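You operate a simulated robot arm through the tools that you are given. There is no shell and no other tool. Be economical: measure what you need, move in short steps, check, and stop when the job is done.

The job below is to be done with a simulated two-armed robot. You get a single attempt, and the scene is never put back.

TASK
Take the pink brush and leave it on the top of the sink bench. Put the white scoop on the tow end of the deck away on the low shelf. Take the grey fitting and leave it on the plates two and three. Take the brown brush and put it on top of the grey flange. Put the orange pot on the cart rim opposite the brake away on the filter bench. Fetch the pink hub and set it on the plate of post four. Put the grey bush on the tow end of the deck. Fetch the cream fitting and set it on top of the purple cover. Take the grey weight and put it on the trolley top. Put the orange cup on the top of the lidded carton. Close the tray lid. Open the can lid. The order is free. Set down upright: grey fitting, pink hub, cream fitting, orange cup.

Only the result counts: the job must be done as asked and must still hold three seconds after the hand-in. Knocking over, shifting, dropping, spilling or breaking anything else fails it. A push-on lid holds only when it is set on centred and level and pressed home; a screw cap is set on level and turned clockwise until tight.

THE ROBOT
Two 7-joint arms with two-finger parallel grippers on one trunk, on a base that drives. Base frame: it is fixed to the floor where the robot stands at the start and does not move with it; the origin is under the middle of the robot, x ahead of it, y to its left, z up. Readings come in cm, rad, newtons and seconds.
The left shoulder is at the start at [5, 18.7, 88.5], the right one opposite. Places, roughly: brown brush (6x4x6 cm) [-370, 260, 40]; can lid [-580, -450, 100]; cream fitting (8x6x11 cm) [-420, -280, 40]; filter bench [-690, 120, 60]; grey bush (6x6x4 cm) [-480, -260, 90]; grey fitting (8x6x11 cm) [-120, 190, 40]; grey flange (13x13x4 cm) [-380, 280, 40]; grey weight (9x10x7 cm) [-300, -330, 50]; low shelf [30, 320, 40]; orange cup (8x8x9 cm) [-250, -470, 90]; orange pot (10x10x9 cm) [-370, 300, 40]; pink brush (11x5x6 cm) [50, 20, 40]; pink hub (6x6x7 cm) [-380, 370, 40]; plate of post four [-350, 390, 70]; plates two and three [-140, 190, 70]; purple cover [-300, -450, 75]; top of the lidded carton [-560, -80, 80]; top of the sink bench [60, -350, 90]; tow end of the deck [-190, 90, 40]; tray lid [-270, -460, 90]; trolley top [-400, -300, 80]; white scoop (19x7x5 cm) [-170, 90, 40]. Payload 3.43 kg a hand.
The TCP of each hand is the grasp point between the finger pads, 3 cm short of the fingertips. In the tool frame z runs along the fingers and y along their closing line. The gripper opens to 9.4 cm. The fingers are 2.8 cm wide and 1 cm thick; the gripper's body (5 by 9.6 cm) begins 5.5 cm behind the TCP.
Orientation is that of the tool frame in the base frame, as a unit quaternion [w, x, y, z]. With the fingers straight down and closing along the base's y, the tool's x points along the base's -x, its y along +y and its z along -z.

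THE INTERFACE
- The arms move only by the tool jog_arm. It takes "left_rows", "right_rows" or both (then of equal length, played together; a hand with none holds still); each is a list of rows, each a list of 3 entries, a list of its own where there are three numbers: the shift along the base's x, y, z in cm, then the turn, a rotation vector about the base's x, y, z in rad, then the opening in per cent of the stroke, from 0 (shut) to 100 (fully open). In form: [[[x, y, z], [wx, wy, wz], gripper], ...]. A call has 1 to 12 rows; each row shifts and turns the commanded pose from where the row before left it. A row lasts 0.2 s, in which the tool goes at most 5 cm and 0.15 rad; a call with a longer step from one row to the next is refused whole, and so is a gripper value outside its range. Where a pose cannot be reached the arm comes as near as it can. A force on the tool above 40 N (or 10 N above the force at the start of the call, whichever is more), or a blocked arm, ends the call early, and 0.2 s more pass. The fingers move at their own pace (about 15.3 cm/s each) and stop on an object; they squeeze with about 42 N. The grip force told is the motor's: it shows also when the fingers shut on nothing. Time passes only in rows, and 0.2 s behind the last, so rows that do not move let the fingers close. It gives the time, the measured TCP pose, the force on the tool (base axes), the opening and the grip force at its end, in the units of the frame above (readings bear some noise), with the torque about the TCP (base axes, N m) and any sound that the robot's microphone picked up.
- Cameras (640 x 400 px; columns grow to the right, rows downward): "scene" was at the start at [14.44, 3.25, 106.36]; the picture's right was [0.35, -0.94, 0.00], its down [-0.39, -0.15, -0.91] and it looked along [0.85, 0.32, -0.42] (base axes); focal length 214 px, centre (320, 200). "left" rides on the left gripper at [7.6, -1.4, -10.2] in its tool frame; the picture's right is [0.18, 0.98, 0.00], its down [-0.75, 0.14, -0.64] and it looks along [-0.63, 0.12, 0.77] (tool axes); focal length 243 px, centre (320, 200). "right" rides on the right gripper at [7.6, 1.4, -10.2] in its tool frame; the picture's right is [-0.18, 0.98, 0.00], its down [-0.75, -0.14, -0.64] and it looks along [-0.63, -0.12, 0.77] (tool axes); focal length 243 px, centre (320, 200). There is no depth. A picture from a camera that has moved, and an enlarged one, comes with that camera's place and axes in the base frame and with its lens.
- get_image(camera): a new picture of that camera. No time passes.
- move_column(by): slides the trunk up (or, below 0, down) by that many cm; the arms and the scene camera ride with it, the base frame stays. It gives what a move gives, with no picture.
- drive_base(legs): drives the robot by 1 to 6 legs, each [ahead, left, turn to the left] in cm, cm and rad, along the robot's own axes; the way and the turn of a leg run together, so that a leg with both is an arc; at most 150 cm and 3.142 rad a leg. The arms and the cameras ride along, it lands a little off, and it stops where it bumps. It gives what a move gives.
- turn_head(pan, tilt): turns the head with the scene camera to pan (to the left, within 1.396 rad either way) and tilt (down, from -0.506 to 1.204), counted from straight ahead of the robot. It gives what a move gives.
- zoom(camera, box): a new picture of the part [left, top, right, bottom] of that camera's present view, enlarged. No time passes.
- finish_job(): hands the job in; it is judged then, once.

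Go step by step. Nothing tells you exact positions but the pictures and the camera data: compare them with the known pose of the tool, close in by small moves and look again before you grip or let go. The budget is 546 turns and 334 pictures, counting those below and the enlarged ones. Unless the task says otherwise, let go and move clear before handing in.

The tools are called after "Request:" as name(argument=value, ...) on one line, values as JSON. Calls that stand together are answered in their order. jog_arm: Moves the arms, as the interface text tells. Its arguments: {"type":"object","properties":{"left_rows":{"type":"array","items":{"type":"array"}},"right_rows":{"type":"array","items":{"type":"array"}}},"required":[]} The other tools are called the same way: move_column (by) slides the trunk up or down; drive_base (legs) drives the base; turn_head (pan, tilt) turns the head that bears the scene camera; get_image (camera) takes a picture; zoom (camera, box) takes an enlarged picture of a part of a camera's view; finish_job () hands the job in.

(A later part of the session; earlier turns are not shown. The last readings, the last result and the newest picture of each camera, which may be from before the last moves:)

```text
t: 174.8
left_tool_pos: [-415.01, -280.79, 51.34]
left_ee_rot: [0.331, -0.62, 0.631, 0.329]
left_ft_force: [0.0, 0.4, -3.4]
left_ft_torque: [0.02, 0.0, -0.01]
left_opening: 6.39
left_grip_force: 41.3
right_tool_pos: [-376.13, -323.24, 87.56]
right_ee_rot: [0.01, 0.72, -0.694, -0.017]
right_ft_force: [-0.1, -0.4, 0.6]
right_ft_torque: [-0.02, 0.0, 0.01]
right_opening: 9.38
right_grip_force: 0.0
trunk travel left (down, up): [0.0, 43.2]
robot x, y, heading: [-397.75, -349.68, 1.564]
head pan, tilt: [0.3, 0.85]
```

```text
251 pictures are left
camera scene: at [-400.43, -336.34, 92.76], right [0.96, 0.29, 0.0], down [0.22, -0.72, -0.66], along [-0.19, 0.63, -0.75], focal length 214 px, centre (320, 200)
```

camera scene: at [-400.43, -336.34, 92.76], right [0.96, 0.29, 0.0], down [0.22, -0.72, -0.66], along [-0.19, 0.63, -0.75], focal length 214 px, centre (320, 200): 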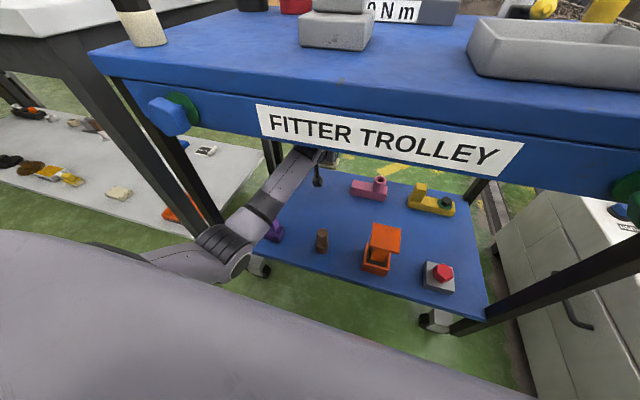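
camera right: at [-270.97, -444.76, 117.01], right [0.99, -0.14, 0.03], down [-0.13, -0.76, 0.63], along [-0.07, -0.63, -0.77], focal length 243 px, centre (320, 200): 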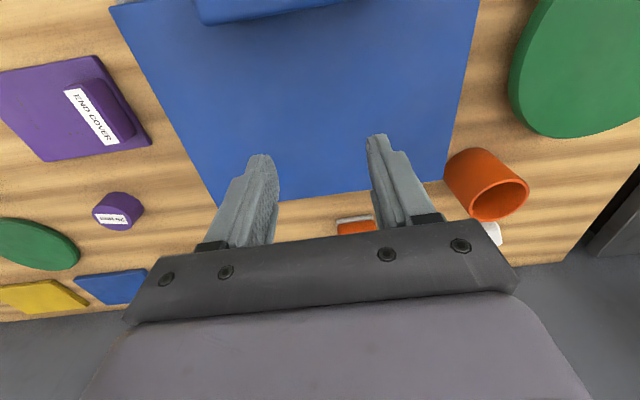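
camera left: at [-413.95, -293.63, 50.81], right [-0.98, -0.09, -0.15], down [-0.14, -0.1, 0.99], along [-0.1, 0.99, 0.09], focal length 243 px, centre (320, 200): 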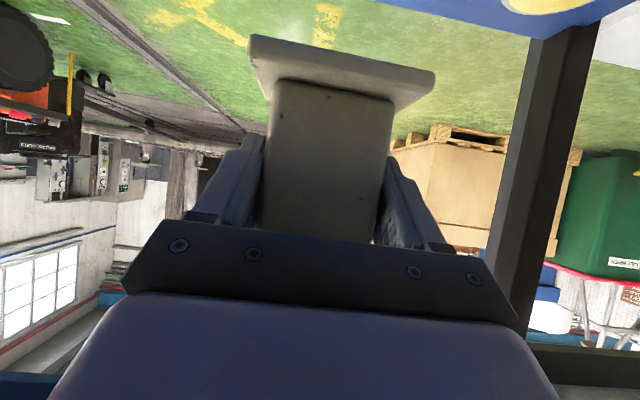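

Request:
jog_arm(left_rows=[[[0, -3.5, 1], [0, 0, 0], 0], [[0, -4, 1], [0, 0, 0], 0], [[0, -4, 1], [0, 0, 0], 0], [[0, -4, 1], [0, 0, 0], 0], [[0, -4, 0.5], [0, 0, 0], 0], [[0, -4, 0.5], [0, 0, 0], 0]])

Request:
drive_base(legs=[[-38, 0, 0]])

Request:
get_image(camera="scene")

```text
t: 176.4
left_tool_pos: [-420.07, -302.96, 57.16]
left_ee_rot: [0.29, -0.605, 0.632, 0.387]
left_ft_force: [1.3, -0.3, -2.4]
left_ft_torque: [-0.07, -0.04, 0.0]
left_opening: 6.41
left_grip_force: 42.3
right_tool_pos: [-376.27, -323.45, 87.53]
right_ee_rot: [0.008, 0.72, -0.694, -0.017]
right_ft_force: [0.2, -0.2, -0.4]
right_ft_torque: [-0.01, 0.0, 0.03]
right_opening: 9.39
right_grip_force: 0.1
trunk travel left (down, up): [0.0, 43.2]
robot x, y, heading: [-398.02, -349.81, 1.564]
head pan, tilt: [0.3, 0.85]
stopped in row 6 (left hand): the arm was blocked; the commanded pose is now the measured one
```

```text
t: 178.8
left_tool_pos: [-420.04, -340.26, 57.23]
left_ee_rot: [0.294, -0.602, 0.634, 0.386]
left_ft_force: [0.6, -0.3, -2.2]
left_ft_torque: [-0.01, -0.01, -0.01]
left_opening: 6.43
left_grip_force: 41.6
right_tool_pos: [-376.48, -360.76, 87.63]
right_ee_rot: [0.01, 0.717, -0.697, -0.014]
right_ft_force: [-0.7, -0.6, -0.3]
right_ft_torque: [-0.01, 0.01, 0.01]
right_opening: 9.39
right_grip_force: 0.0
trunk travel left (down, up): [0.0, 43.2]
robot x, y, heading: [-398.54, -387.11, 1.557]
head pan, tilt: [0.3, 0.85]
```

```text
250 pictures are left
camera scene: at [-400.83, -373.58, 92.76], right [0.96, 0.28, 0.0], down [0.21, -0.72, -0.66], along [-0.18, 0.63, -0.75], focal length 214 px, centre (320, 200)
```

scene: 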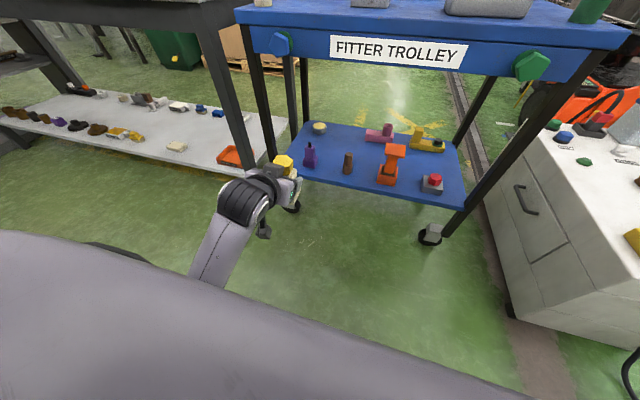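

The fitting is out. I'll straighten the hand, raise it and raise the trunk, then turn to the packing bench.

Request:
jog_arm(left_rows=[[[0, 2, 4], [0, 0, 0], 0], [[2, 1, 4], [0, 0, 0], 0], [[2, 0, 4], [-0.015, -0.067, -0.018], 0], [[0, 0, 4], [-0.015, -0.067, -0.018], 0], [[0, 0, 4], [0, 0, 0], 0], [[0, 0, 4], [0, 0, 0], 0]])

Request:
move_column(by=28)

Request:
get_image(camera="left")

```text
t: 180.3
left_tool_pos: [-419.01, -336.42, 80.33]
left_ee_rot: [-0.299, 0.633, -0.618, -0.357]
left_ft_force: [0.3, -0.8, -2.9]
left_ft_torque: [-0.05, 0.0, 0.03]
left_opening: 6.42
left_grip_force: 42.2
right_tool_pos: [-376.38, -360.8, 87.59]
right_ee_rot: [0.009, 0.717, -0.697, -0.017]
right_ft_force: [-0.1, 0.1, 0.2]
right_ft_torque: [0.03, 0.01, 0.04]
right_opening: 9.42
right_grip_force: 0.0
trunk travel left (down, up): [0.0, 43.2]
robot x, y, heading: [-398.66, -387.08, 1.561]
head pan, tilt: [0.3, 0.85]
stopped in row 6 (left hand): the arm was blocked; the commanded pose is now the measured one
```

```text
t: 183.2
left_tool_pos: [-419.0, -336.47, 108.38]
left_ee_rot: [-0.3, 0.632, -0.618, -0.358]
left_ft_force: [0.5, -0.5, -3.5]
left_ft_torque: [-0.06, 0.0, -0.03]
left_opening: 6.4
left_grip_force: 42.2
right_tool_pos: [-376.39, -360.74, 115.63]
right_ee_rot: [0.01, 0.718, -0.696, -0.016]
right_ft_force: [-0.5, -0.7, -0.3]
right_ft_torque: [-0.01, 0.0, -0.01]
right_opening: 9.39
right_grip_force: 0.0
trunk travel left (down, up): [-28.0, 15.2]
robot x, y, heading: [-398.62, -386.9, 1.56]
head pan, tilt: [0.3, 0.85]
```

```text
249 pictures are left
camera left: at [-417.02, -349.21, 107.72], right [-0.98, -0.16, -0.09], down [-0.07, -0.11, 0.99], along [-0.17, 0.98, 0.09], focal length 243 px, centre (320, 200)
```

left: 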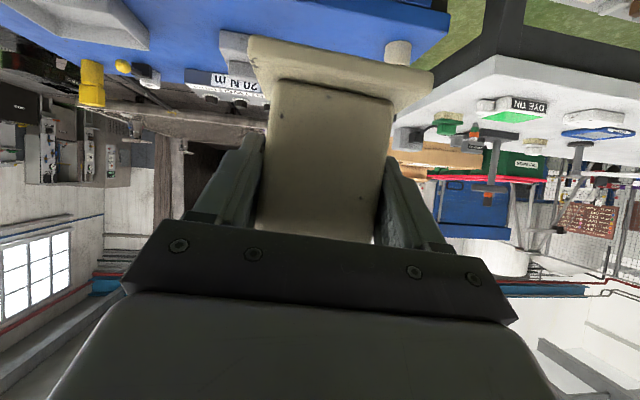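

Request:
drive_base(legs=[[12, 0, 0], [0, 0, -3.12]])

Request:
turn_head(pan=0.2, tilt=0.5)

Request:
get_image(camera="scene")

```text
t: 191.8
left_tool_pos: [-379.05, -425.9, 108.34]
left_ee_rot: [0.355, 0.625, 0.626, -0.303]
left_ft_force: [-0.1, 0.2, -2.9]
left_ft_torque: [-0.01, -0.01, -0.01]
left_opening: 6.43
left_grip_force: 42.3
right_tool_pos: [-421.11, -400.65, 115.59]
right_ee_rot: [0.016, 0.704, 0.71, 0.009]
right_ft_force: [-0.3, -0.3, -0.2]
right_ft_torque: [0.0, 0.0, 0.0]
right_opening: 9.43
right_grip_force: 0.0
trunk travel left (down, up): [-28.0, 15.2]
robot x, y, heading: [-398.23, -374.78, -1.603]
head pan, tilt: [0.3, 0.85]
```

```text
t: 192.6
left_tool_pos: [-378.94, -425.95, 108.46]
left_ee_rot: [0.355, 0.625, 0.626, -0.303]
left_ft_force: [0.1, -0.6, -2.4]
left_ft_torque: [0.0, 0.01, 0.05]
left_opening: 6.41
left_grip_force: 42.4
right_tool_pos: [-421.18, -400.71, 115.7]
right_ee_rot: [0.017, 0.704, 0.71, 0.01]
right_ft_force: [-0.4, 0.1, -0.2]
right_ft_torque: [0.02, -0.01, 0.02]
right_opening: 9.41
right_grip_force: 0.0
trunk travel left (down, up): [-28.0, 15.2]
robot x, y, heading: [-398.18, -374.56, -1.601]
head pan, tilt: [0.201, 0.499]
```

```text
248 pictures are left
camera scene: at [-397.11, -389.72, 123.75], right [-0.99, -0.16, 0.0], down [-0.08, 0.47, -0.88], along [0.14, -0.87, -0.48], focal length 214 px, centre (320, 200)
```

scene: 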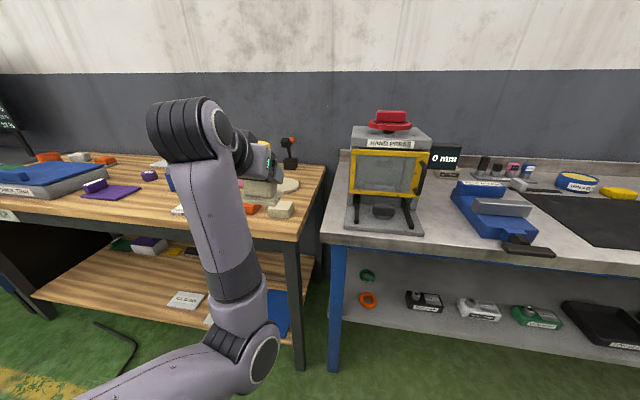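

Request:
drive_base(legs=[[0, 70, 0.03]])

Request:
turn_head(pan=0.1, tilt=0.8)

Request:
get_image(camera="scene")

```text
t: 196.5
left_tool_pos: [-308.49, -427.61, 108.32]
left_ee_rot: [0.356, 0.621, 0.63, -0.301]
left_ft_force: [0.5, 0.4, -3.1]
left_ft_torque: [0.01, 0.02, -0.02]
left_opening: 6.43
left_grip_force: 42.3
right_tool_pos: [-350.92, -403.0, 115.64]
right_ee_rot: [0.016, 0.7, 0.714, 0.01]
right_ft_force: [0.2, -0.7, 0.2]
right_ft_torque: [-0.01, -0.03, 0.0]
right_opening: 9.42
right_grip_force: 0.1
trunk travel left (down, up): [-28.0, 15.2]
robot x, y, heading: [-328.39, -376.82, -1.592]
head pan, tilt: [0.201, 0.499]
```

```text
t: 197.3
left_tool_pos: [-308.42, -427.57, 108.4]
left_ee_rot: [0.357, 0.621, 0.63, -0.301]
left_ft_force: [0.4, 1.1, -3.6]
left_ft_torque: [0.01, 0.0, 0.02]
left_opening: 6.36
left_grip_force: 41.7
right_tool_pos: [-350.71, -403.07, 115.71]
right_ee_rot: [0.016, 0.7, 0.714, 0.01]
right_ft_force: [1.2, 0.6, 0.6]
right_ft_torque: [-0.02, 0.01, 0.03]
right_opening: 9.43
right_grip_force: 0.0
trunk travel left (down, up): [-28.0, 15.2]
robot x, y, heading: [-328.68, -376.83, -1.594]
head pan, tilt: [0.099, 0.799]
```

```text
247 pictures are left
camera scene: at [-328.02, -390.8, 121.17], right [-1.0, -0.08, 0.0], down [-0.06, 0.71, -0.7], along [0.05, -0.7, -0.72], focal length 214 px, centre (320, 200)
```

scene: 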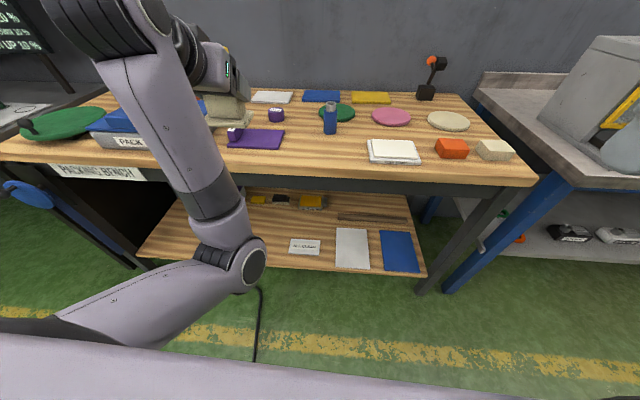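

The purple cover's flat part is centred near [-306, -452, 86.5]. I'll drive in and bring the fitting above it.

Request:
drive_base(legs=[[22, 0, 0]])

Request:
jog_arm(left_rows=[[[0.6, 0, -2], [-0.009, 0.063, -0.08], 0], [[0.6, -0.5, -3], [0, 0, 0], 0]])

Request:
get_image(camera="scene")

Request:
get_image(camera="left")

```text
t: 199.0
left_tool_pos: [-309.08, -450.3, 108.46]
left_ee_rot: [0.356, 0.622, 0.629, -0.3]
left_ft_force: [-0.5, 0.6, -3.9]
left_ft_torque: [0.03, 0.01, -0.01]
left_opening: 6.44
left_grip_force: 42.3
right_tool_pos: [-351.56, -425.6, 115.7]
right_ee_rot: [0.015, 0.701, 0.713, 0.01]
right_ft_force: [-0.6, -0.3, 0.2]
right_ft_torque: [0.04, 0.02, 0.03]
right_opening: 9.42
right_grip_force: 0.0
trunk travel left (down, up): [-28.0, 15.2]
robot x, y, heading: [-329.0, -399.57, -1.596]
head pan, tilt: [0.099, 0.799]
```

```text
t: 199.6
left_tool_pos: [-307.63, -451.07, 104.03]
left_ee_rot: [0.333, 0.632, 0.613, -0.338]
left_ft_force: [0.0, -0.3, -4.4]
left_ft_torque: [0.04, 0.0, -0.01]
left_opening: 6.42
left_grip_force: 42.0
right_tool_pos: [-351.38, -425.47, 115.48]
right_ee_rot: [0.017, 0.7, 0.714, 0.009]
right_ft_force: [-0.5, 0.0, -0.3]
right_ft_torque: [0.03, -0.01, 0.0]
right_opening: 9.41
right_grip_force: 0.0
trunk travel left (down, up): [-28.0, 15.2]
robot x, y, heading: [-329.2, -399.94, -1.593]
head pan, tilt: [0.099, 0.799]
```

```text
246 pictures are left
camera scene: at [-328.59, -413.41, 121.16], right [-1.0, -0.07, 0.0], down [-0.05, 0.72, -0.7], along [0.05, -0.69, -0.72], focal length 214 px, centre (320, 200)
```

scene: 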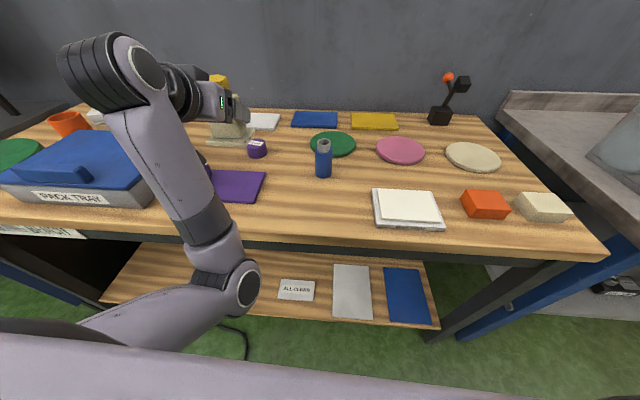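

```text
245 pictures are left
camera left: at [-308.86, -438.3, 103.12], right [0.99, 0.08, -0.15], down [0.14, 0.12, 0.98], along [0.09, -0.99, 0.11], focal length 243 px, centre (320, 200)
```

left: 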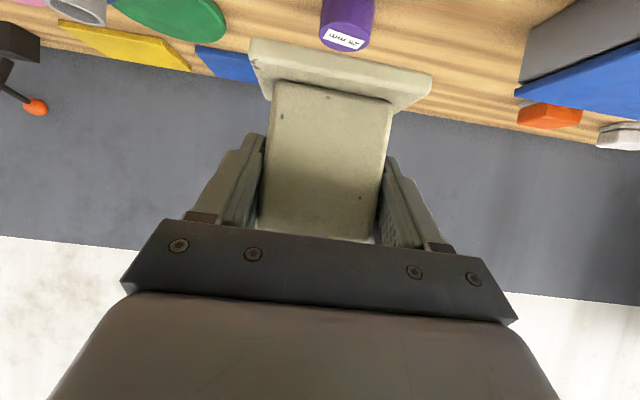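

Request:
jog_arm(left_rows=[[[0.7, 1, -3], [0, 0, 0], 0], [[0.7, 0.9, -3], [0, 0, 0], 0], [[0, 0, -3], [0, 0, 0], 0]])

Request:
get_image(camera="left")

Request:
zoom(camera="scene", box=[150, 80, 310, 220])

```text
t: 200.4
left_tool_pos: [-305.85, -449.4, 95.27]
left_ee_rot: [0.342, 0.63, 0.609, -0.339]
left_ft_force: [0.0, 0.5, -2.1]
left_ft_torque: [0.04, -0.01, -0.01]
left_opening: 6.39
left_grip_force: 42.1
right_tool_pos: [-351.5, -425.48, 115.65]
right_ee_rot: [0.016, 0.7, 0.714, 0.01]
right_ft_force: [-0.4, -0.1, 0.5]
right_ft_torque: [0.0, 0.01, 0.01]
right_opening: 9.41
right_grip_force: 0.0
trunk travel left (down, up): [-28.0, 15.2]
robot x, y, heading: [-329.12, -399.52, -1.598]
head pan, tilt: [0.099, 0.799]
```

```text
244 pictures are left
camera left: at [-307.15, -436.75, 94.25], right [0.99, 0.08, -0.14], down [0.13, 0.13, 0.98], along [0.09, -0.99, 0.12], focal length 243 px, centre (320, 200)
```

left: 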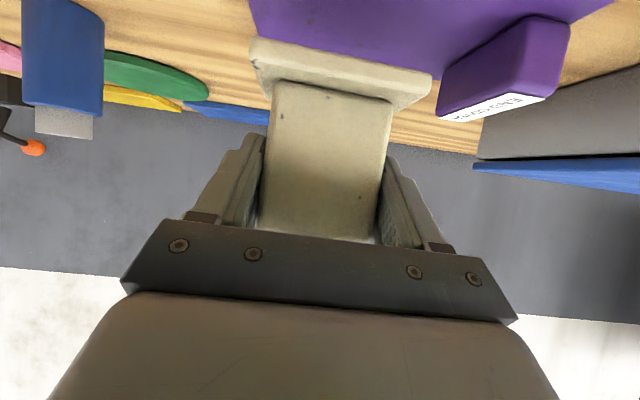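

```text
2.86 times, centred on (230, 150) of scene
camera zoom: at [-328.59, -413.41, 121.17], right [-1.0, -0.07, 0.0], down [-0.05, 0.72, -0.7], along [0.05, -0.69, -0.72], focal length 613 px, centre (577, 343)
```

zoom: 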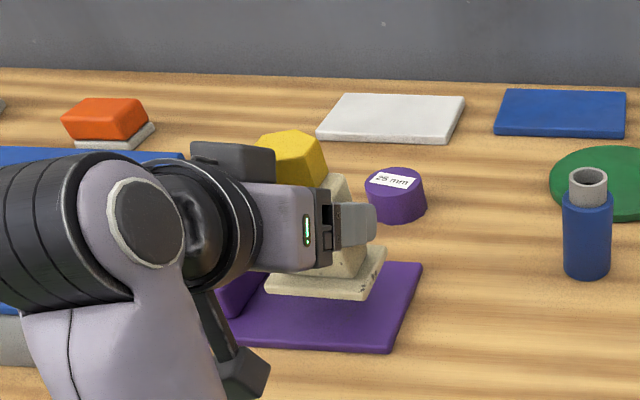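

Request:
jog_arm(left_rows=[[[-0.5, 0, -1.2], [0, 0, 0], 0], [[0, 0, -0.8], [0, 0, 0], 0], [[0, 0, -0.5], [0, 0, 0], 0], [[0, 0, -0.4], [0, 0, 0], 0]])

Request:
zoom(camera="scene", box=[150, 80, 310, 220])

```text
t: 201.4
left_tool_pos: [-306.53, -449.4, 92.92]
left_ee_rot: [0.342, 0.629, 0.608, -0.342]
left_ft_force: [-0.1, -0.8, -3.1]
left_ft_torque: [0.03, -0.01, -0.03]
left_opening: 6.41
left_grip_force: 41.4
right_tool_pos: [-351.49, -425.63, 115.78]
right_ee_rot: [0.016, 0.7, 0.714, 0.01]
right_ft_force: [-0.2, 0.3, -0.5]
right_ft_torque: [0.0, -0.02, 0.03]
right_opening: 9.4
right_grip_force: 0.1
trunk travel left (down, up): [-28.0, 15.2]
robot x, y, heading: [-328.79, -399.85, -1.591]
head pan, tilt: [0.099, 0.799]
```

```text
2.86 times, centred on (230, 150) of scene
camera zoom: at [-328.59, -413.4, 121.16], right [-1.0, -0.07, 0.0], down [-0.05, 0.72, -0.7], along [0.05, -0.69, -0.72], focal length 613 px, centre (577, 343)
```

zoom: 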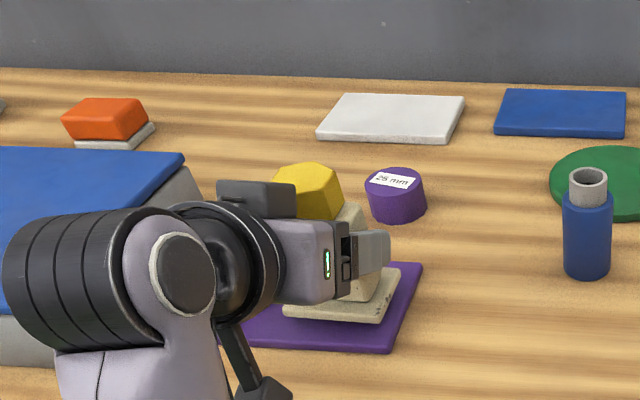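

Request:
jog_arm(left_rows=[[[0.4, 0, -0.4], [0, 0, 0], 0], [[0, 0, -0.4], [0, 0, 0], 0], [[0, 0, -0.4], [0, 0, 0], 0]])

```text
t: 202.2
left_tool_pos: [-306.23, -449.08, 91.63]
left_ee_rot: [0.343, 0.628, 0.608, -0.345]
left_ft_force: [9.4, -3.6, 31.8]
left_ft_torque: [0.53, 0.73, -0.1]
left_opening: 6.4
left_grip_force: 41.8
right_tool_pos: [-351.54, -425.46, 115.8]
right_ee_rot: [0.017, 0.7, 0.713, 0.009]
right_ft_force: [0.0, -0.3, 0.0]
right_ft_torque: [0.0, -0.02, 0.0]
right_opening: 9.39
right_grip_force: 0.2
trunk travel left (down, up): [-28.0, 15.2]
robot x, y, heading: [-329.07, -399.43, -1.597]
head pan, tilt: [0.099, 0.799]
```

Request:
jog_arm(left_rows=[[[0, 0, 0.4], [0, 0, 0], 0]])

Request:
zoom(camera="scene", box=[170, 100, 290, 210])

Request:
get_image(camera="left")

```text
t: 202.6
left_tool_pos: [-306.63, -448.91, 91.56]
left_ee_rot: [0.336, 0.631, 0.609, -0.344]
left_ft_force: [7.9, -9.8, 31.6]
left_ft_torque: [0.27, 0.18, -0.03]
left_opening: 6.41
left_grip_force: 42.0
right_tool_pos: [-351.56, -425.39, 115.65]
right_ee_rot: [0.018, 0.7, 0.713, 0.008]
right_ft_force: [-0.1, 1.0, -0.1]
right_ft_torque: [-0.03, 0.02, 0.03]
right_opening: 9.41
right_grip_force: 0.2
trunk travel left (down, up): [-28.0, 15.2]
robot x, y, heading: [-329.22, -399.91, -1.599]
head pan, tilt: [0.099, 0.799]
```

```text
3.64 times, centred on (230, 155) of scene
camera zoom: at [-328.64, -413.24, 121.2], right [-1.0, -0.07, 0.0], down [-0.05, 0.71, -0.7], along [0.05, -0.7, -0.72], focal length 780 px, centre (647, 364)
```

zoom: 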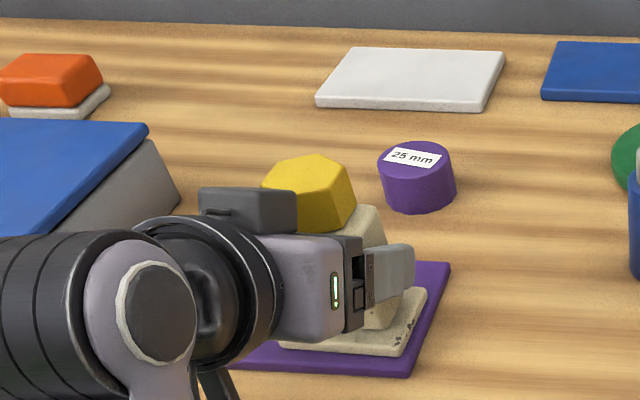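

```text
240 pictures are left
camera left: at [-307.75, -436.2, 90.5], right [0.99, 0.07, -0.15], down [0.14, 0.13, 0.98], along [0.08, -0.99, 0.12], focal length 243 px, centre (320, 200)
```

left: 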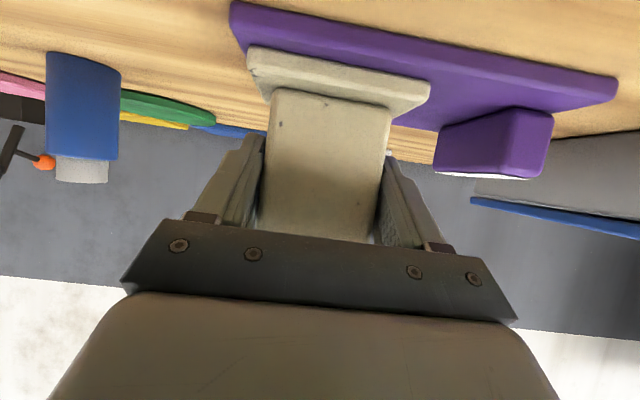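

Request:
jog_arm(left_rows=[[[0, 0, 0.5], [0, 0, 0], 0], [[0, 0, 0.3], [0, 0, 0], 0]])

```text
t: 203.2
left_tool_pos: [-306.83, -448.84, 91.45]
left_ee_rot: [0.325, 0.636, 0.613, -0.338]
left_ft_force: [2.2, -3.7, 7.4]
left_ft_torque: [-0.54, -0.18, 0.08]
left_opening: 6.42
left_grip_force: 41.8
right_tool_pos: [-351.48, -425.51, 115.65]
right_ee_rot: [0.017, 0.7, 0.714, 0.009]
right_ft_force: [-0.6, 0.0, -0.1]
right_ft_torque: [0.0, -0.03, -0.01]
right_opening: 9.36
right_grip_force: 0.0
trunk travel left (down, up): [-28.0, 15.2]
robot x, y, heading: [-329.11, -399.56, -1.595]
head pan, tilt: [0.099, 0.799]
```

Only a light load is left. I'll open partly and back out along the tool axis.

Request:
jog_arm(left_rows=[[[0, 0, 0], [0, 0, 0], 72], [[0, 0, 0], [0, 0, 0], 78], [[0, 0, 0], [0, 0, 0], 80]])

Request:
get_image(camera="left")

```text
t: 204.0
left_tool_pos: [-306.68, -448.91, 91.41]
left_ee_rot: [0.327, 0.635, 0.614, -0.337]
left_ft_force: [0.3, 0.5, 0.2]
left_ft_torque: [-0.01, 0.0, -0.02]
left_opening: 7.5
left_grip_force: 0.1
right_tool_pos: [-351.39, -425.53, 115.73]
right_ee_rot: [0.016, 0.7, 0.714, 0.01]
right_ft_force: [0.2, 1.0, 0.0]
right_ft_torque: [-0.01, -0.01, -0.01]
right_opening: 9.42
right_grip_force: 0.1
trunk travel left (down, up): [-28.0, 15.2]
robot x, y, heading: [-329.14, -399.45, -1.597]
head pan, tilt: [0.099, 0.799]
```

```text
239 pictures are left
camera left: at [-307.82, -436.11, 90.89], right [0.99, 0.07, -0.15], down [0.14, 0.11, 0.98], along [0.08, -0.99, 0.09], focal length 243 px, centre (320, 200)
```

left: 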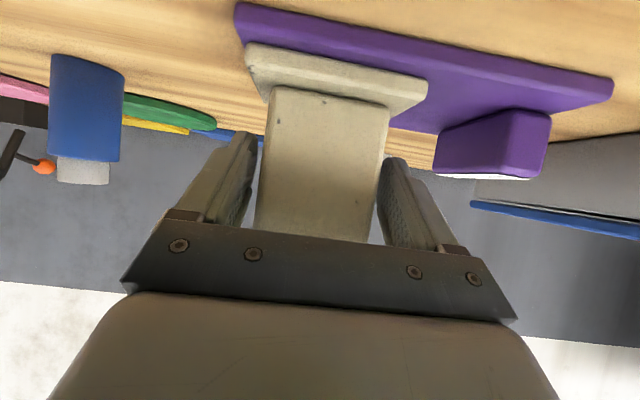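

Request:
jog_arm(left_rows=[[[0.3, 0, 0], [0, 0, 0], 84], [[0, 2, 1.4], [0, 0, 0], 84], [[0, 3, 2.1], [0, 0, 0], 84], [[0, 3.3, 2.4], [0, 0, 0], 84], [[0, 3.3, 2.4], [0, 0, 0], 100]])

Request:
get_image(camera="left")

Request:
get_image(camera="scene")

```text
t: 205.4
left_tool_pos: [-303.88, -442.5, 99.84]
left_ee_rot: [0.369, 0.633, 0.615, -0.292]
left_ft_force: [-0.9, 0.2, -0.2]
left_ft_torque: [0.03, 0.0, 0.0]
left_opening: 9.41
left_grip_force: 0.1
left hand out of reach, approached as far as the arm can: row 4, 5
right_tool_pos: [-351.58, -425.53, 115.61]
right_ee_rot: [0.017, 0.7, 0.714, 0.01]
right_ft_force: [0.0, -0.8, 0.4]
right_ft_torque: [0.02, -0.01, 0.02]
right_opening: 9.42
right_grip_force: 0.1
trunk travel left (down, up): [-28.0, 15.2]
robot x, y, heading: [-329.12, -399.45, -1.595]
head pan, tilt: [0.099, 0.799]
stopped in row 5 (left hand): the arm was blocked; the commanded pose is now the measured one
```

```text
238 pictures are left
camera left: at [-305.65, -429.81, 99.0], right [0.99, 0.13, -0.05], down [0.03, 0.11, 0.99], along [0.14, -0.99, 0.11], focal length 243 px, centre (320, 200)
```

left: 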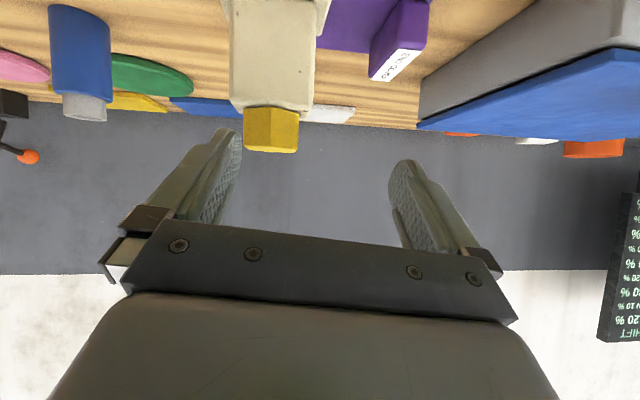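

```text
237 pictures are left
camera scene: at [-328.63, -413.38, 121.17], right [-1.0, -0.07, 0.0], down [-0.05, 0.71, -0.7], along [0.05, -0.7, -0.72], focal length 214 px, centre (320, 200)
```

scene: 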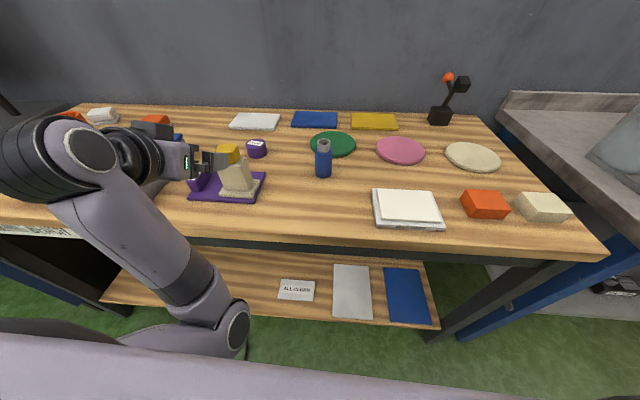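

The cream fitting stands on the cover. I'll back the base straight off.

Request:
drive_base(legs=[[-22, 0, 0]])

Request:
zoom(camera="scene", box=[180, 80, 340, 200])

```text
t: 207.1
left_tool_pos: [-303.27, -420.15, 99.67]
left_ee_rot: [0.369, 0.633, 0.614, -0.294]
left_ft_force: [-1.3, -0.2, -0.1]
left_ft_torque: [-0.03, -0.03, -0.03]
left_opening: 9.43
left_grip_force: 0.1
right_tool_pos: [-350.92, -403.29, 115.67]
right_ee_rot: [0.017, 0.7, 0.714, 0.009]
right_ft_force: [-0.7, -0.2, 0.3]
right_ft_torque: [-0.01, 0.0, -0.02]
right_opening: 9.39
right_grip_force: 0.0
trunk travel left (down, up): [-28.0, 15.2]
robot x, y, heading: [-328.54, -377.48, -1.595]
head pan, tilt: [0.099, 0.799]
```

```text
3.33 times, centred on (260, 140) of scene
camera zoom: at [-328.05, -391.09, 121.17], right [-1.0, -0.07, 0.0], down [-0.05, 0.71, -0.7], along [0.05, -0.7, -0.72], focal length 715 px, centre (520, 400)
```

zoom: 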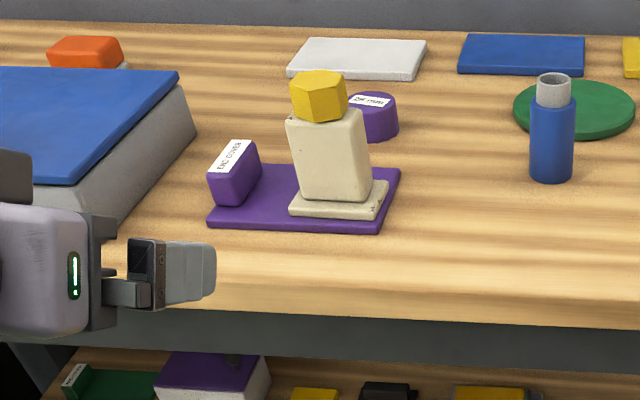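

Now the orange cup: I'll shift left so the right hand faces it, and un-pitch the left hand.

Request:
jog_arm(left_rows=[[[1, -1, 1], [0.15, 0, 0], 100], [[1, -1, 1], [0.15, 0, 0], 100], [[1, 0, 1], [0.15, 0, 0], 100], [[1, 0, 1], [0.15, 0, 0], 100], [[0, 0, 1], [0.15, 0, 0], 100], [[0, 0, 1], [0.15, 0, 0], 100]], right_rows=[[[0, -1, 0], [-0.117, 0, 0], 100], [[0, -1, 0], [-0.117, 0, 0], 100], [[0, -1, 0], [-0.117, 0, 0], 100], [[0, -1, 0], [-0.117, 0, 0], 100], [[0, -1, 0], [-0.117, 0, 0], 100], [[0, -1, 0], [-0.117, 0, 0], 100]])

Request:
drive_base(legs=[[0, 97, 0.02]])

Request:
turn_head(pan=-0.25, tilt=0.7)

Request:
get_image(camera="scene")

Request:
get_image(camera="right")

```text
t: 208.5
left_tool_pos: [-294.98, -429.47, 100.0]
left_ee_rot: [0.056, 0.728, 0.684, 0.007]
left_ft_force: [-0.1, -0.3, -0.1]
left_ft_torque: [-0.03, -0.01, 0.01]
left_opening: 9.41
left_grip_force: 0.1
left hand out of reach, approached as far as the arm can: row 1, 2, 3, 4, 5
right_tool_pos: [-350.96, -409.34, 115.69]
right_ee_rot: [0.257, 0.651, 0.673, -0.237]
right_ft_force: [0.4, 0.2, 0.4]
right_ft_torque: [0.02, 0.01, 0.04]
right_opening: 9.4
right_grip_force: 0.0
trunk travel left (down, up): [-28.0, 15.2]
robot x, y, heading: [-328.73, -377.29, -1.594]
head pan, tilt: [0.099, 0.799]
```

```text
t: 213.7
left_tool_pos: [-195.6, -431.42, 100.07]
left_ee_rot: [0.057, 0.725, 0.687, 0.004]
left_ft_force: [0.8, 0.3, -0.2]
left_ft_torque: [-0.03, -0.01, 0.04]
left_opening: 9.4
left_grip_force: 0.2
right_tool_pos: [-251.76, -411.62, 115.79]
right_ee_rot: [0.257, 0.65, 0.675, -0.235]
right_ft_force: [0.7, -0.4, 0.2]
right_ft_torque: [-0.01, 0.03, -0.01]
right_opening: 9.39
right_grip_force: 0.0
trunk travel left (down, up): [-28.0, 15.2]
robot x, y, heading: [-229.41, -379.43, -1.587]
head pan, tilt: [0.099, 0.799]
```

```text
t: 214.5
left_tool_pos: [-195.48, -431.46, 99.97]
left_ee_rot: [0.057, 0.725, 0.687, 0.006]
left_ft_force: [0.2, 0.8, -0.5]
left_ft_torque: [0.01, -0.01, 0.02]
left_opening: 9.43
left_grip_force: 0.1
right_tool_pos: [-251.67, -411.58, 115.71]
right_ee_rot: [0.256, 0.65, 0.676, -0.234]
right_ft_force: [0.9, -0.2, 0.0]
right_ft_torque: [0.0, -0.04, -0.01]
right_opening: 9.41
right_grip_force: 0.1
trunk travel left (down, up): [-28.0, 15.2]
robot x, y, heading: [-228.82, -379.4, -1.589]
head pan, tilt: [-0.25, 0.7]
```

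```text
235 pictures are left
camera scene: at [-231.77, -393.45, 121.99], right [-0.96, 0.26, 0.0], down [0.17, 0.62, -0.76], along [-0.2, -0.74, -0.64], focal length 214 px, centre (320, 200)
```

scene: 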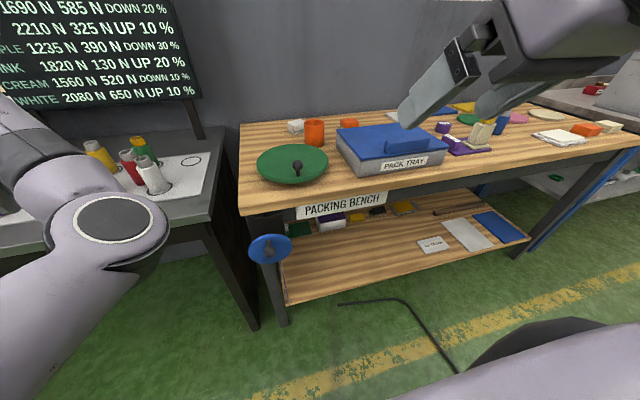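

```text
234 pictures are left
camera right: at [-250.88, -399.09, 118.58], right [0.99, -0.1, 0.14], down [-0.15, -0.16, 0.98], along [-0.07, -0.98, -0.17], focal length 243 px, centre (320, 200)
```

right: 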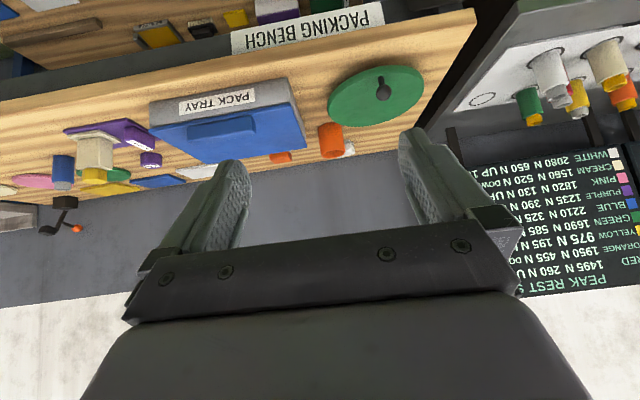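

Request:
jog_arm(left_rows=[[[0, 2, 4], [0, 0, 0], 100], [[0, 2, 4], [0, 0, 0], 100], [[0, 2, 4], [0, 0, 0], 100], [[0, 3, 3], [0, 0, 0], 100]], right_rows=[[[0, 0, 0], [0.13, 0, 0], 100], [[0, 0, 0], [0.13, 0, 0], 100], [[0, 0, -3], [0, 0, 0], 100], [[0, 0, -3], [0, 0, 0], 100]])

Request:
get_image(camera="scene")

```text
t: 215.5
left_tool_pos: [-191.18, -423.2, 114.59]
left_ee_rot: [0.049, 0.716, 0.696, 0.01]
left_ft_force: [-0.2, -0.4, 0.3]
left_ft_torque: [0.0, 0.0, 0.03]
left_opening: 9.42
left_grip_force: 0.0
left hand out of reach, approached as far as the arm can: row 1, 2, 4
right_tool_pos: [-251.84, -411.31, 109.61]
right_ee_rot: [0.171, 0.677, 0.701, -0.146]
right_ft_force: [0.4, 0.1, 0.0]
right_ft_torque: [0.02, 0.01, 0.02]
right_opening: 9.41
right_grip_force: 0.1
trunk travel left (down, up): [-28.0, 15.2]
robot x, y, heading: [-229.37, -379.73, -1.589]
head pan, tilt: [-0.25, 0.7]
```

```text
233 pictures are left
camera scene: at [-231.77, -393.4, 122.0], right [-0.96, 0.27, 0.0], down [0.17, 0.62, -0.77], along [-0.2, -0.74, -0.64], focal length 214 px, centre (320, 200)
```

scene: 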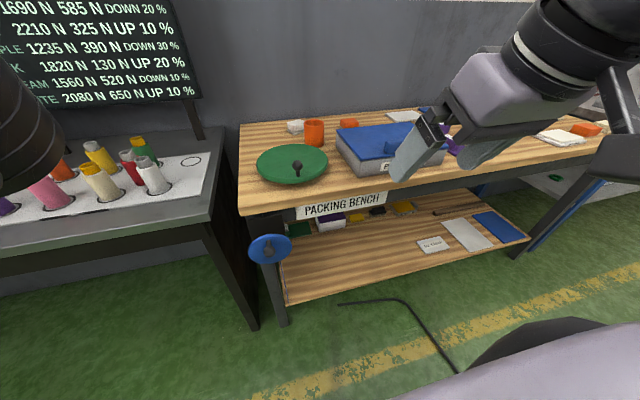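

Request:
drive_base(legs=[[21, 0, 0.015]])

Request:
jog_arm(right_rows=[[[0.4, -4, -1], [0, 0, 0], 100], [[0.3, -4, -1], [0, 0, 0], 100], [[0.3, -4, -1], [0, 0, 0], 100], [[0.3, -4, -1], [0, 0, 0], 100], [[0.3, -4, -1], [0, 0, 0], 100], [[0.3, -4, -1], [0, 0, 0], 100]])

Request:
get_image(camera="right")

Request:
get_image(camera="scene")

```text
t: 217.1
left_tool_pos: [-190.67, -443.16, 114.94]
left_ee_rot: [0.05, 0.712, 0.7, 0.005]
left_ft_force: [-1.1, 0.5, -0.2]
left_ft_torque: [-0.01, 0.01, 0.0]
left_opening: 9.39
left_grip_force: 0.0
right_tool_pos: [-251.7, -432.27, 109.5]
right_ee_rot: [0.171, 0.673, 0.705, -0.144]
right_ft_force: [-0.2, 0.6, 0.2]
right_ft_torque: [0.01, 0.01, 0.02]
right_opening: 9.42
right_grip_force: 0.2
trunk travel left (down, up): [-28.0, 15.2]
robot x, y, heading: [-229.77, -400.08, -1.579]
head pan, tilt: [-0.25, 0.7]
```

```text
t: 218.5
left_tool_pos: [-190.62, -443.12, 114.83]
left_ee_rot: [0.049, 0.71, 0.702, 0.003]
left_ft_force: [-1.1, -0.4, 0.0]
left_ft_torque: [-0.03, -0.03, -0.01]
left_opening: 9.4
left_grip_force: 0.0
right_tool_pos: [-249.84, -456.09, 103.68]
right_ee_rot: [0.171, 0.673, 0.705, -0.146]
right_ft_force: [1.0, -1.5, -1.0]
right_ft_torque: [0.0, 0.0, -0.02]
right_opening: 9.42
right_grip_force: 0.2
trunk travel left (down, up): [-28.0, 15.2]
robot x, y, heading: [-229.71, -400.05, -1.576]
head pan, tilt: [-0.25, 0.7]
```

```text
232 pictures are left
camera right: at [-249.07, -444.75, 109.67], right [0.99, -0.11, 0.11], down [-0.14, -0.41, 0.9], along [-0.06, -0.91, -0.42], focal length 243 px, centre (320, 200)
```

right: 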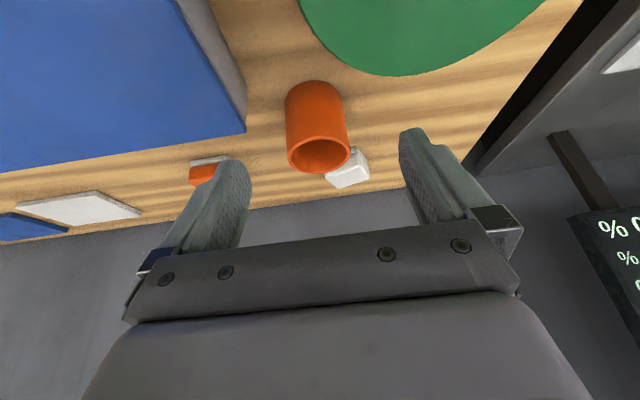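

```text
231 pictures are left
camera scene: at [-231.81, -414.05, 121.99], right [-0.97, 0.25, 0.0], down [0.16, 0.62, -0.76], along [-0.19, -0.74, -0.64], focal length 214 px, centre (320, 200)
```

scene: 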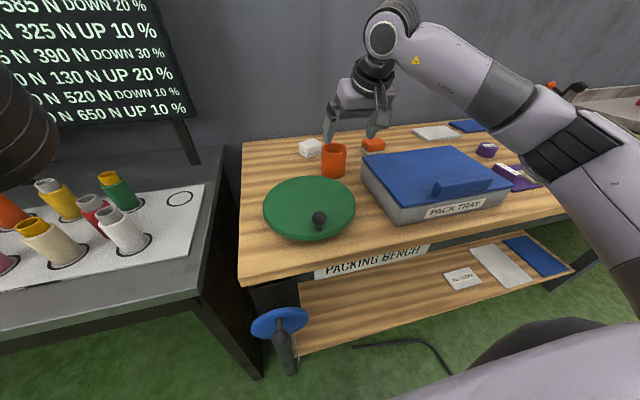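

Request:
jog_arm(right_rows=[[[0, -3, -2], [0, 0, 0], 100], [[0, -3, -2], [0, 0, 0], 100], [[0, -2.5, -2], [0, 0, 0], 100]])

Request:
get_image(camera="right")

Request:
zoom(camera="scene", box=[270, 80, 410, 200])

```text
t: 219.3
left_tool_pos: [-190.49, -443.22, 114.84]
left_ee_rot: [0.05, 0.71, 0.702, 0.002]
left_ft_force: [-0.1, 0.2, 1.4]
left_ft_torque: [0.01, 0.02, 0.05]
left_opening: 9.41
left_grip_force: 0.1
right_tool_pos: [-249.99, -464.54, 97.58]
right_ee_rot: [0.171, 0.673, 0.705, -0.145]
right_ft_force: [0.2, 0.0, 0.5]
right_ft_torque: [0.0, 0.02, -0.03]
right_opening: 9.39
right_grip_force: 0.0
trunk travel left (down, up): [-28.0, 15.2]
robot x, y, heading: [-229.78, -399.9, -1.583]
head pan, tilt: [-0.25, 0.7]
```

```text
230 pictures are left
camera right: at [-249.28, -453.2, 103.71], right [0.99, -0.11, 0.11], down [-0.14, -0.41, 0.9], along [-0.06, -0.91, -0.42], focal length 243 px, centre (320, 200)
```

right: 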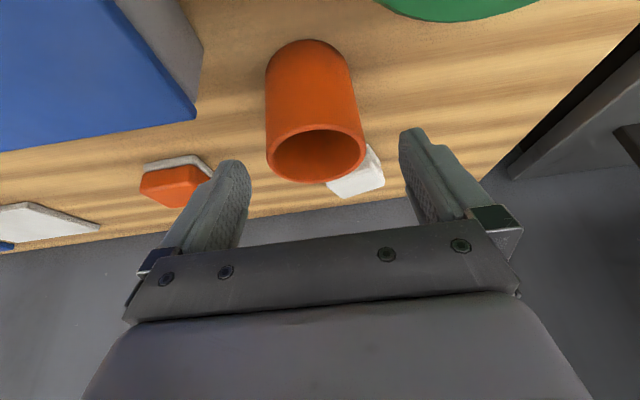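

```text
3.33 times, centred on (340, 140) of scene
camera zoom: at [-231.82, -414.04, 121.99], right [-0.97, 0.25, 0.0], down [0.16, 0.62, -0.76], along [-0.19, -0.74, -0.64], focal length 715 px, centre (253, 400)
```

zoom: 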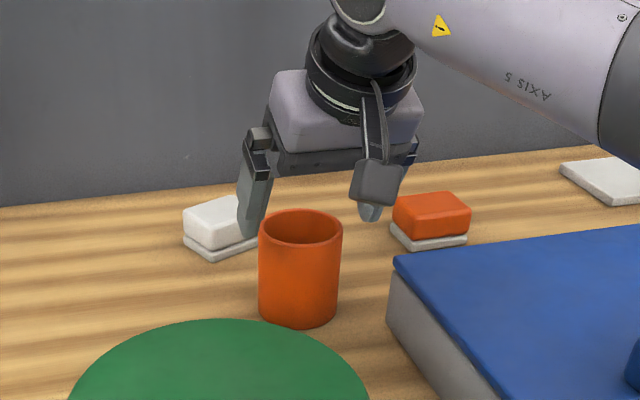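

Request:
jog_arm(right_rows=[[[-0.1, -0.8, -2.3], [0, 0, 0], 100], [[0, -0.8, -2.3], [0, 0, 0], 100], [[0, -0.7, -2.2], [0, 0, 0], 100]])

Request:
get_image(camera="right")

Request:
zoom(camera="scene", box=[270, 80, 410, 200])

```text
t: 220.1
left_tool_pos: [-190.66, -443.15, 114.83]
left_ee_rot: [0.049, 0.71, 0.702, 0.003]
left_ft_force: [0.0, -0.1, 0.1]
left_ft_torque: [-0.03, -0.01, -0.01]
left_opening: 9.37
left_grip_force: 0.1
right_tool_pos: [-249.8, -466.8, 90.98]
right_ee_rot: [0.172, 0.673, 0.705, -0.145]
right_ft_force: [0.1, 0.1, -0.3]
right_ft_torque: [-0.02, -0.01, 0.02]
right_opening: 9.4
right_grip_force: 0.1
trunk travel left (down, up): [-28.0, 15.2]
robot x, y, heading: [-229.31, -399.98, -1.571]
head pan, tilt: [-0.25, 0.7]
```

```text
228 pictures are left
camera right: at [-249.11, -455.37, 96.91], right [0.99, -0.11, 0.11], down [-0.14, -0.41, 0.9], along [-0.06, -0.91, -0.42], focal length 243 px, centre (320, 200)
```

right: 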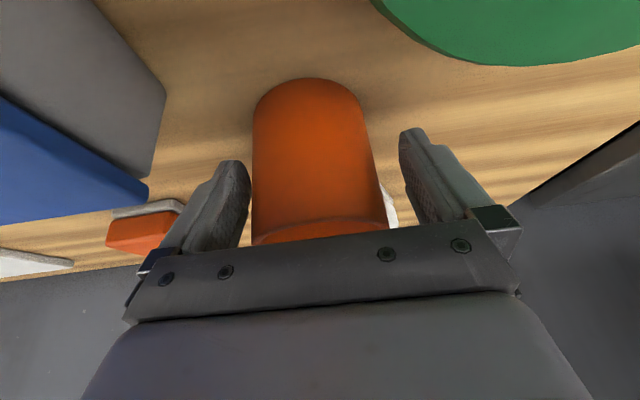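

```text
3.33 times, centred on (340, 140) of scene
camera zoom: at [-231.83, -414.04, 121.99], right [-0.97, 0.25, 0.0], down [0.16, 0.62, -0.76], along [-0.19, -0.74, -0.64], focal length 715 px, centre (253, 400)
```

zoom: 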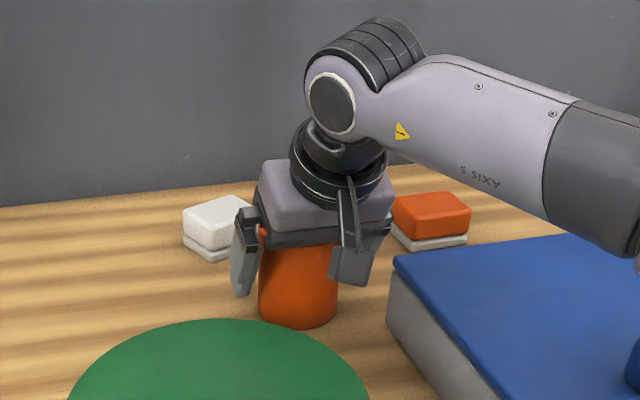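

Request:
jog_arm(right_rows=[[[-0.4, 0, 0], [0, 0, 0], 100], [[0, 0, 0], [0, 0, 0], 50], [[0, 0, 0], [0, 0, 0], 0], [[0, 0, 0], [0, 0, 0], 0]])

```text
t: 221.1
left_tool_pos: [-190.58, -443.01, 114.98]
left_ee_rot: [0.05, 0.71, 0.702, 0.003]
left_ft_force: [0.4, 0.5, -0.7]
left_ft_torque: [-0.02, 0.02, -0.02]
left_opening: 9.41
left_grip_force: 0.1
right_tool_pos: [-250.28, -466.89, 90.89]
right_ee_rot: [0.171, 0.673, 0.704, -0.145]
right_ft_force: [0.4, -0.2, 0.5]
right_ft_torque: [0.03, -0.02, 0.0]
right_opening: 7.65
right_grip_force: 41.9
trunk travel left (down, up): [-28.0, 15.2]
robot x, y, heading: [-229.59, -400.3, -1.575]
head pan, tilt: [-0.25, 0.7]
```

Request:
jog_arm(right_rows=[[[0, 0, 3], [0, 0, 0], 0], [[0, 0, 4], [0, 0, 0], 0], [[0, 1, 4], [0, 0, 0], 0], [[0, 4, 2], [0, 0, 0], 0], [[0, 4, 2], [0, 0, 0], 0], [[0, 4, 0], [0, 0, 0], 0], [[0, 4, 0], [0, 0, 0], 0]])

Request:
get_image(camera="right")

Request:
drive_base(legs=[[-30, 0, 0]])

```text
t: 222.7
left_tool_pos: [-190.51, -443.15, 114.87]
left_ee_rot: [0.049, 0.71, 0.702, 0.003]
left_ft_force: [0.8, 1.5, 0.1]
left_ft_torque: [0.0, 0.0, -0.01]
left_opening: 9.4
left_grip_force: 0.1
right_tool_pos: [-250.11, -449.71, 105.86]
right_ee_rot: [0.172, 0.673, 0.705, -0.144]
right_ft_force: [0.6, -0.6, 0.1]
right_ft_torque: [-0.04, 0.01, -0.01]
right_opening: 7.62
right_grip_force: 42.4
trunk travel left (down, up): [-28.0, 15.2]
robot x, y, heading: [-229.64, -399.82, -1.574]
head pan, tilt: [-0.25, 0.7]
```

```text
226 pictures are left
camera right: at [-249.49, -438.32, 111.84], right [0.99, -0.11, 0.11], down [-0.14, -0.41, 0.9], along [-0.06, -0.91, -0.42], focal length 243 px, centre (320, 200)
```

right: 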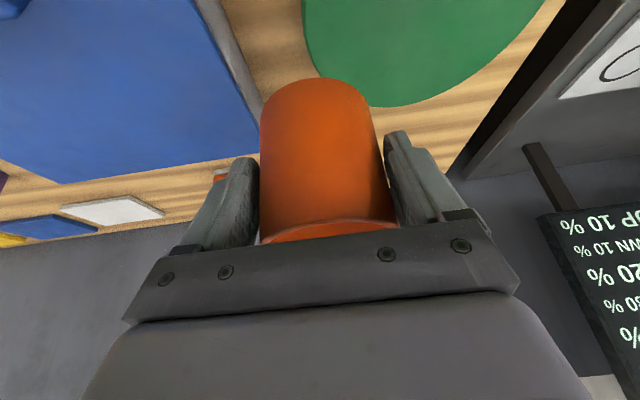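

```text
t: 224.7
left_tool_pos: [-190.39, -413.93, 114.91]
left_ee_rot: [0.05, 0.71, 0.703, 0.002]
left_ft_force: [-0.2, 0.6, 0.5]
left_ft_torque: [-0.01, 0.04, 0.03]
left_opening: 9.42
left_grip_force: 0.0
right_tool_pos: [-249.91, -420.79, 105.91]
right_ee_rot: [0.172, 0.672, 0.706, -0.144]
right_ft_force: [-0.2, -0.1, -1.6]
right_ft_torque: [0.02, -0.02, 0.02]
right_opening: 7.67
right_grip_force: 42.2
trunk travel left (down, up): [-28.0, 15.2]
robot x, y, heading: [-229.6, -371.01, -1.576]
head pan, tilt: [-0.25, 0.7]
```

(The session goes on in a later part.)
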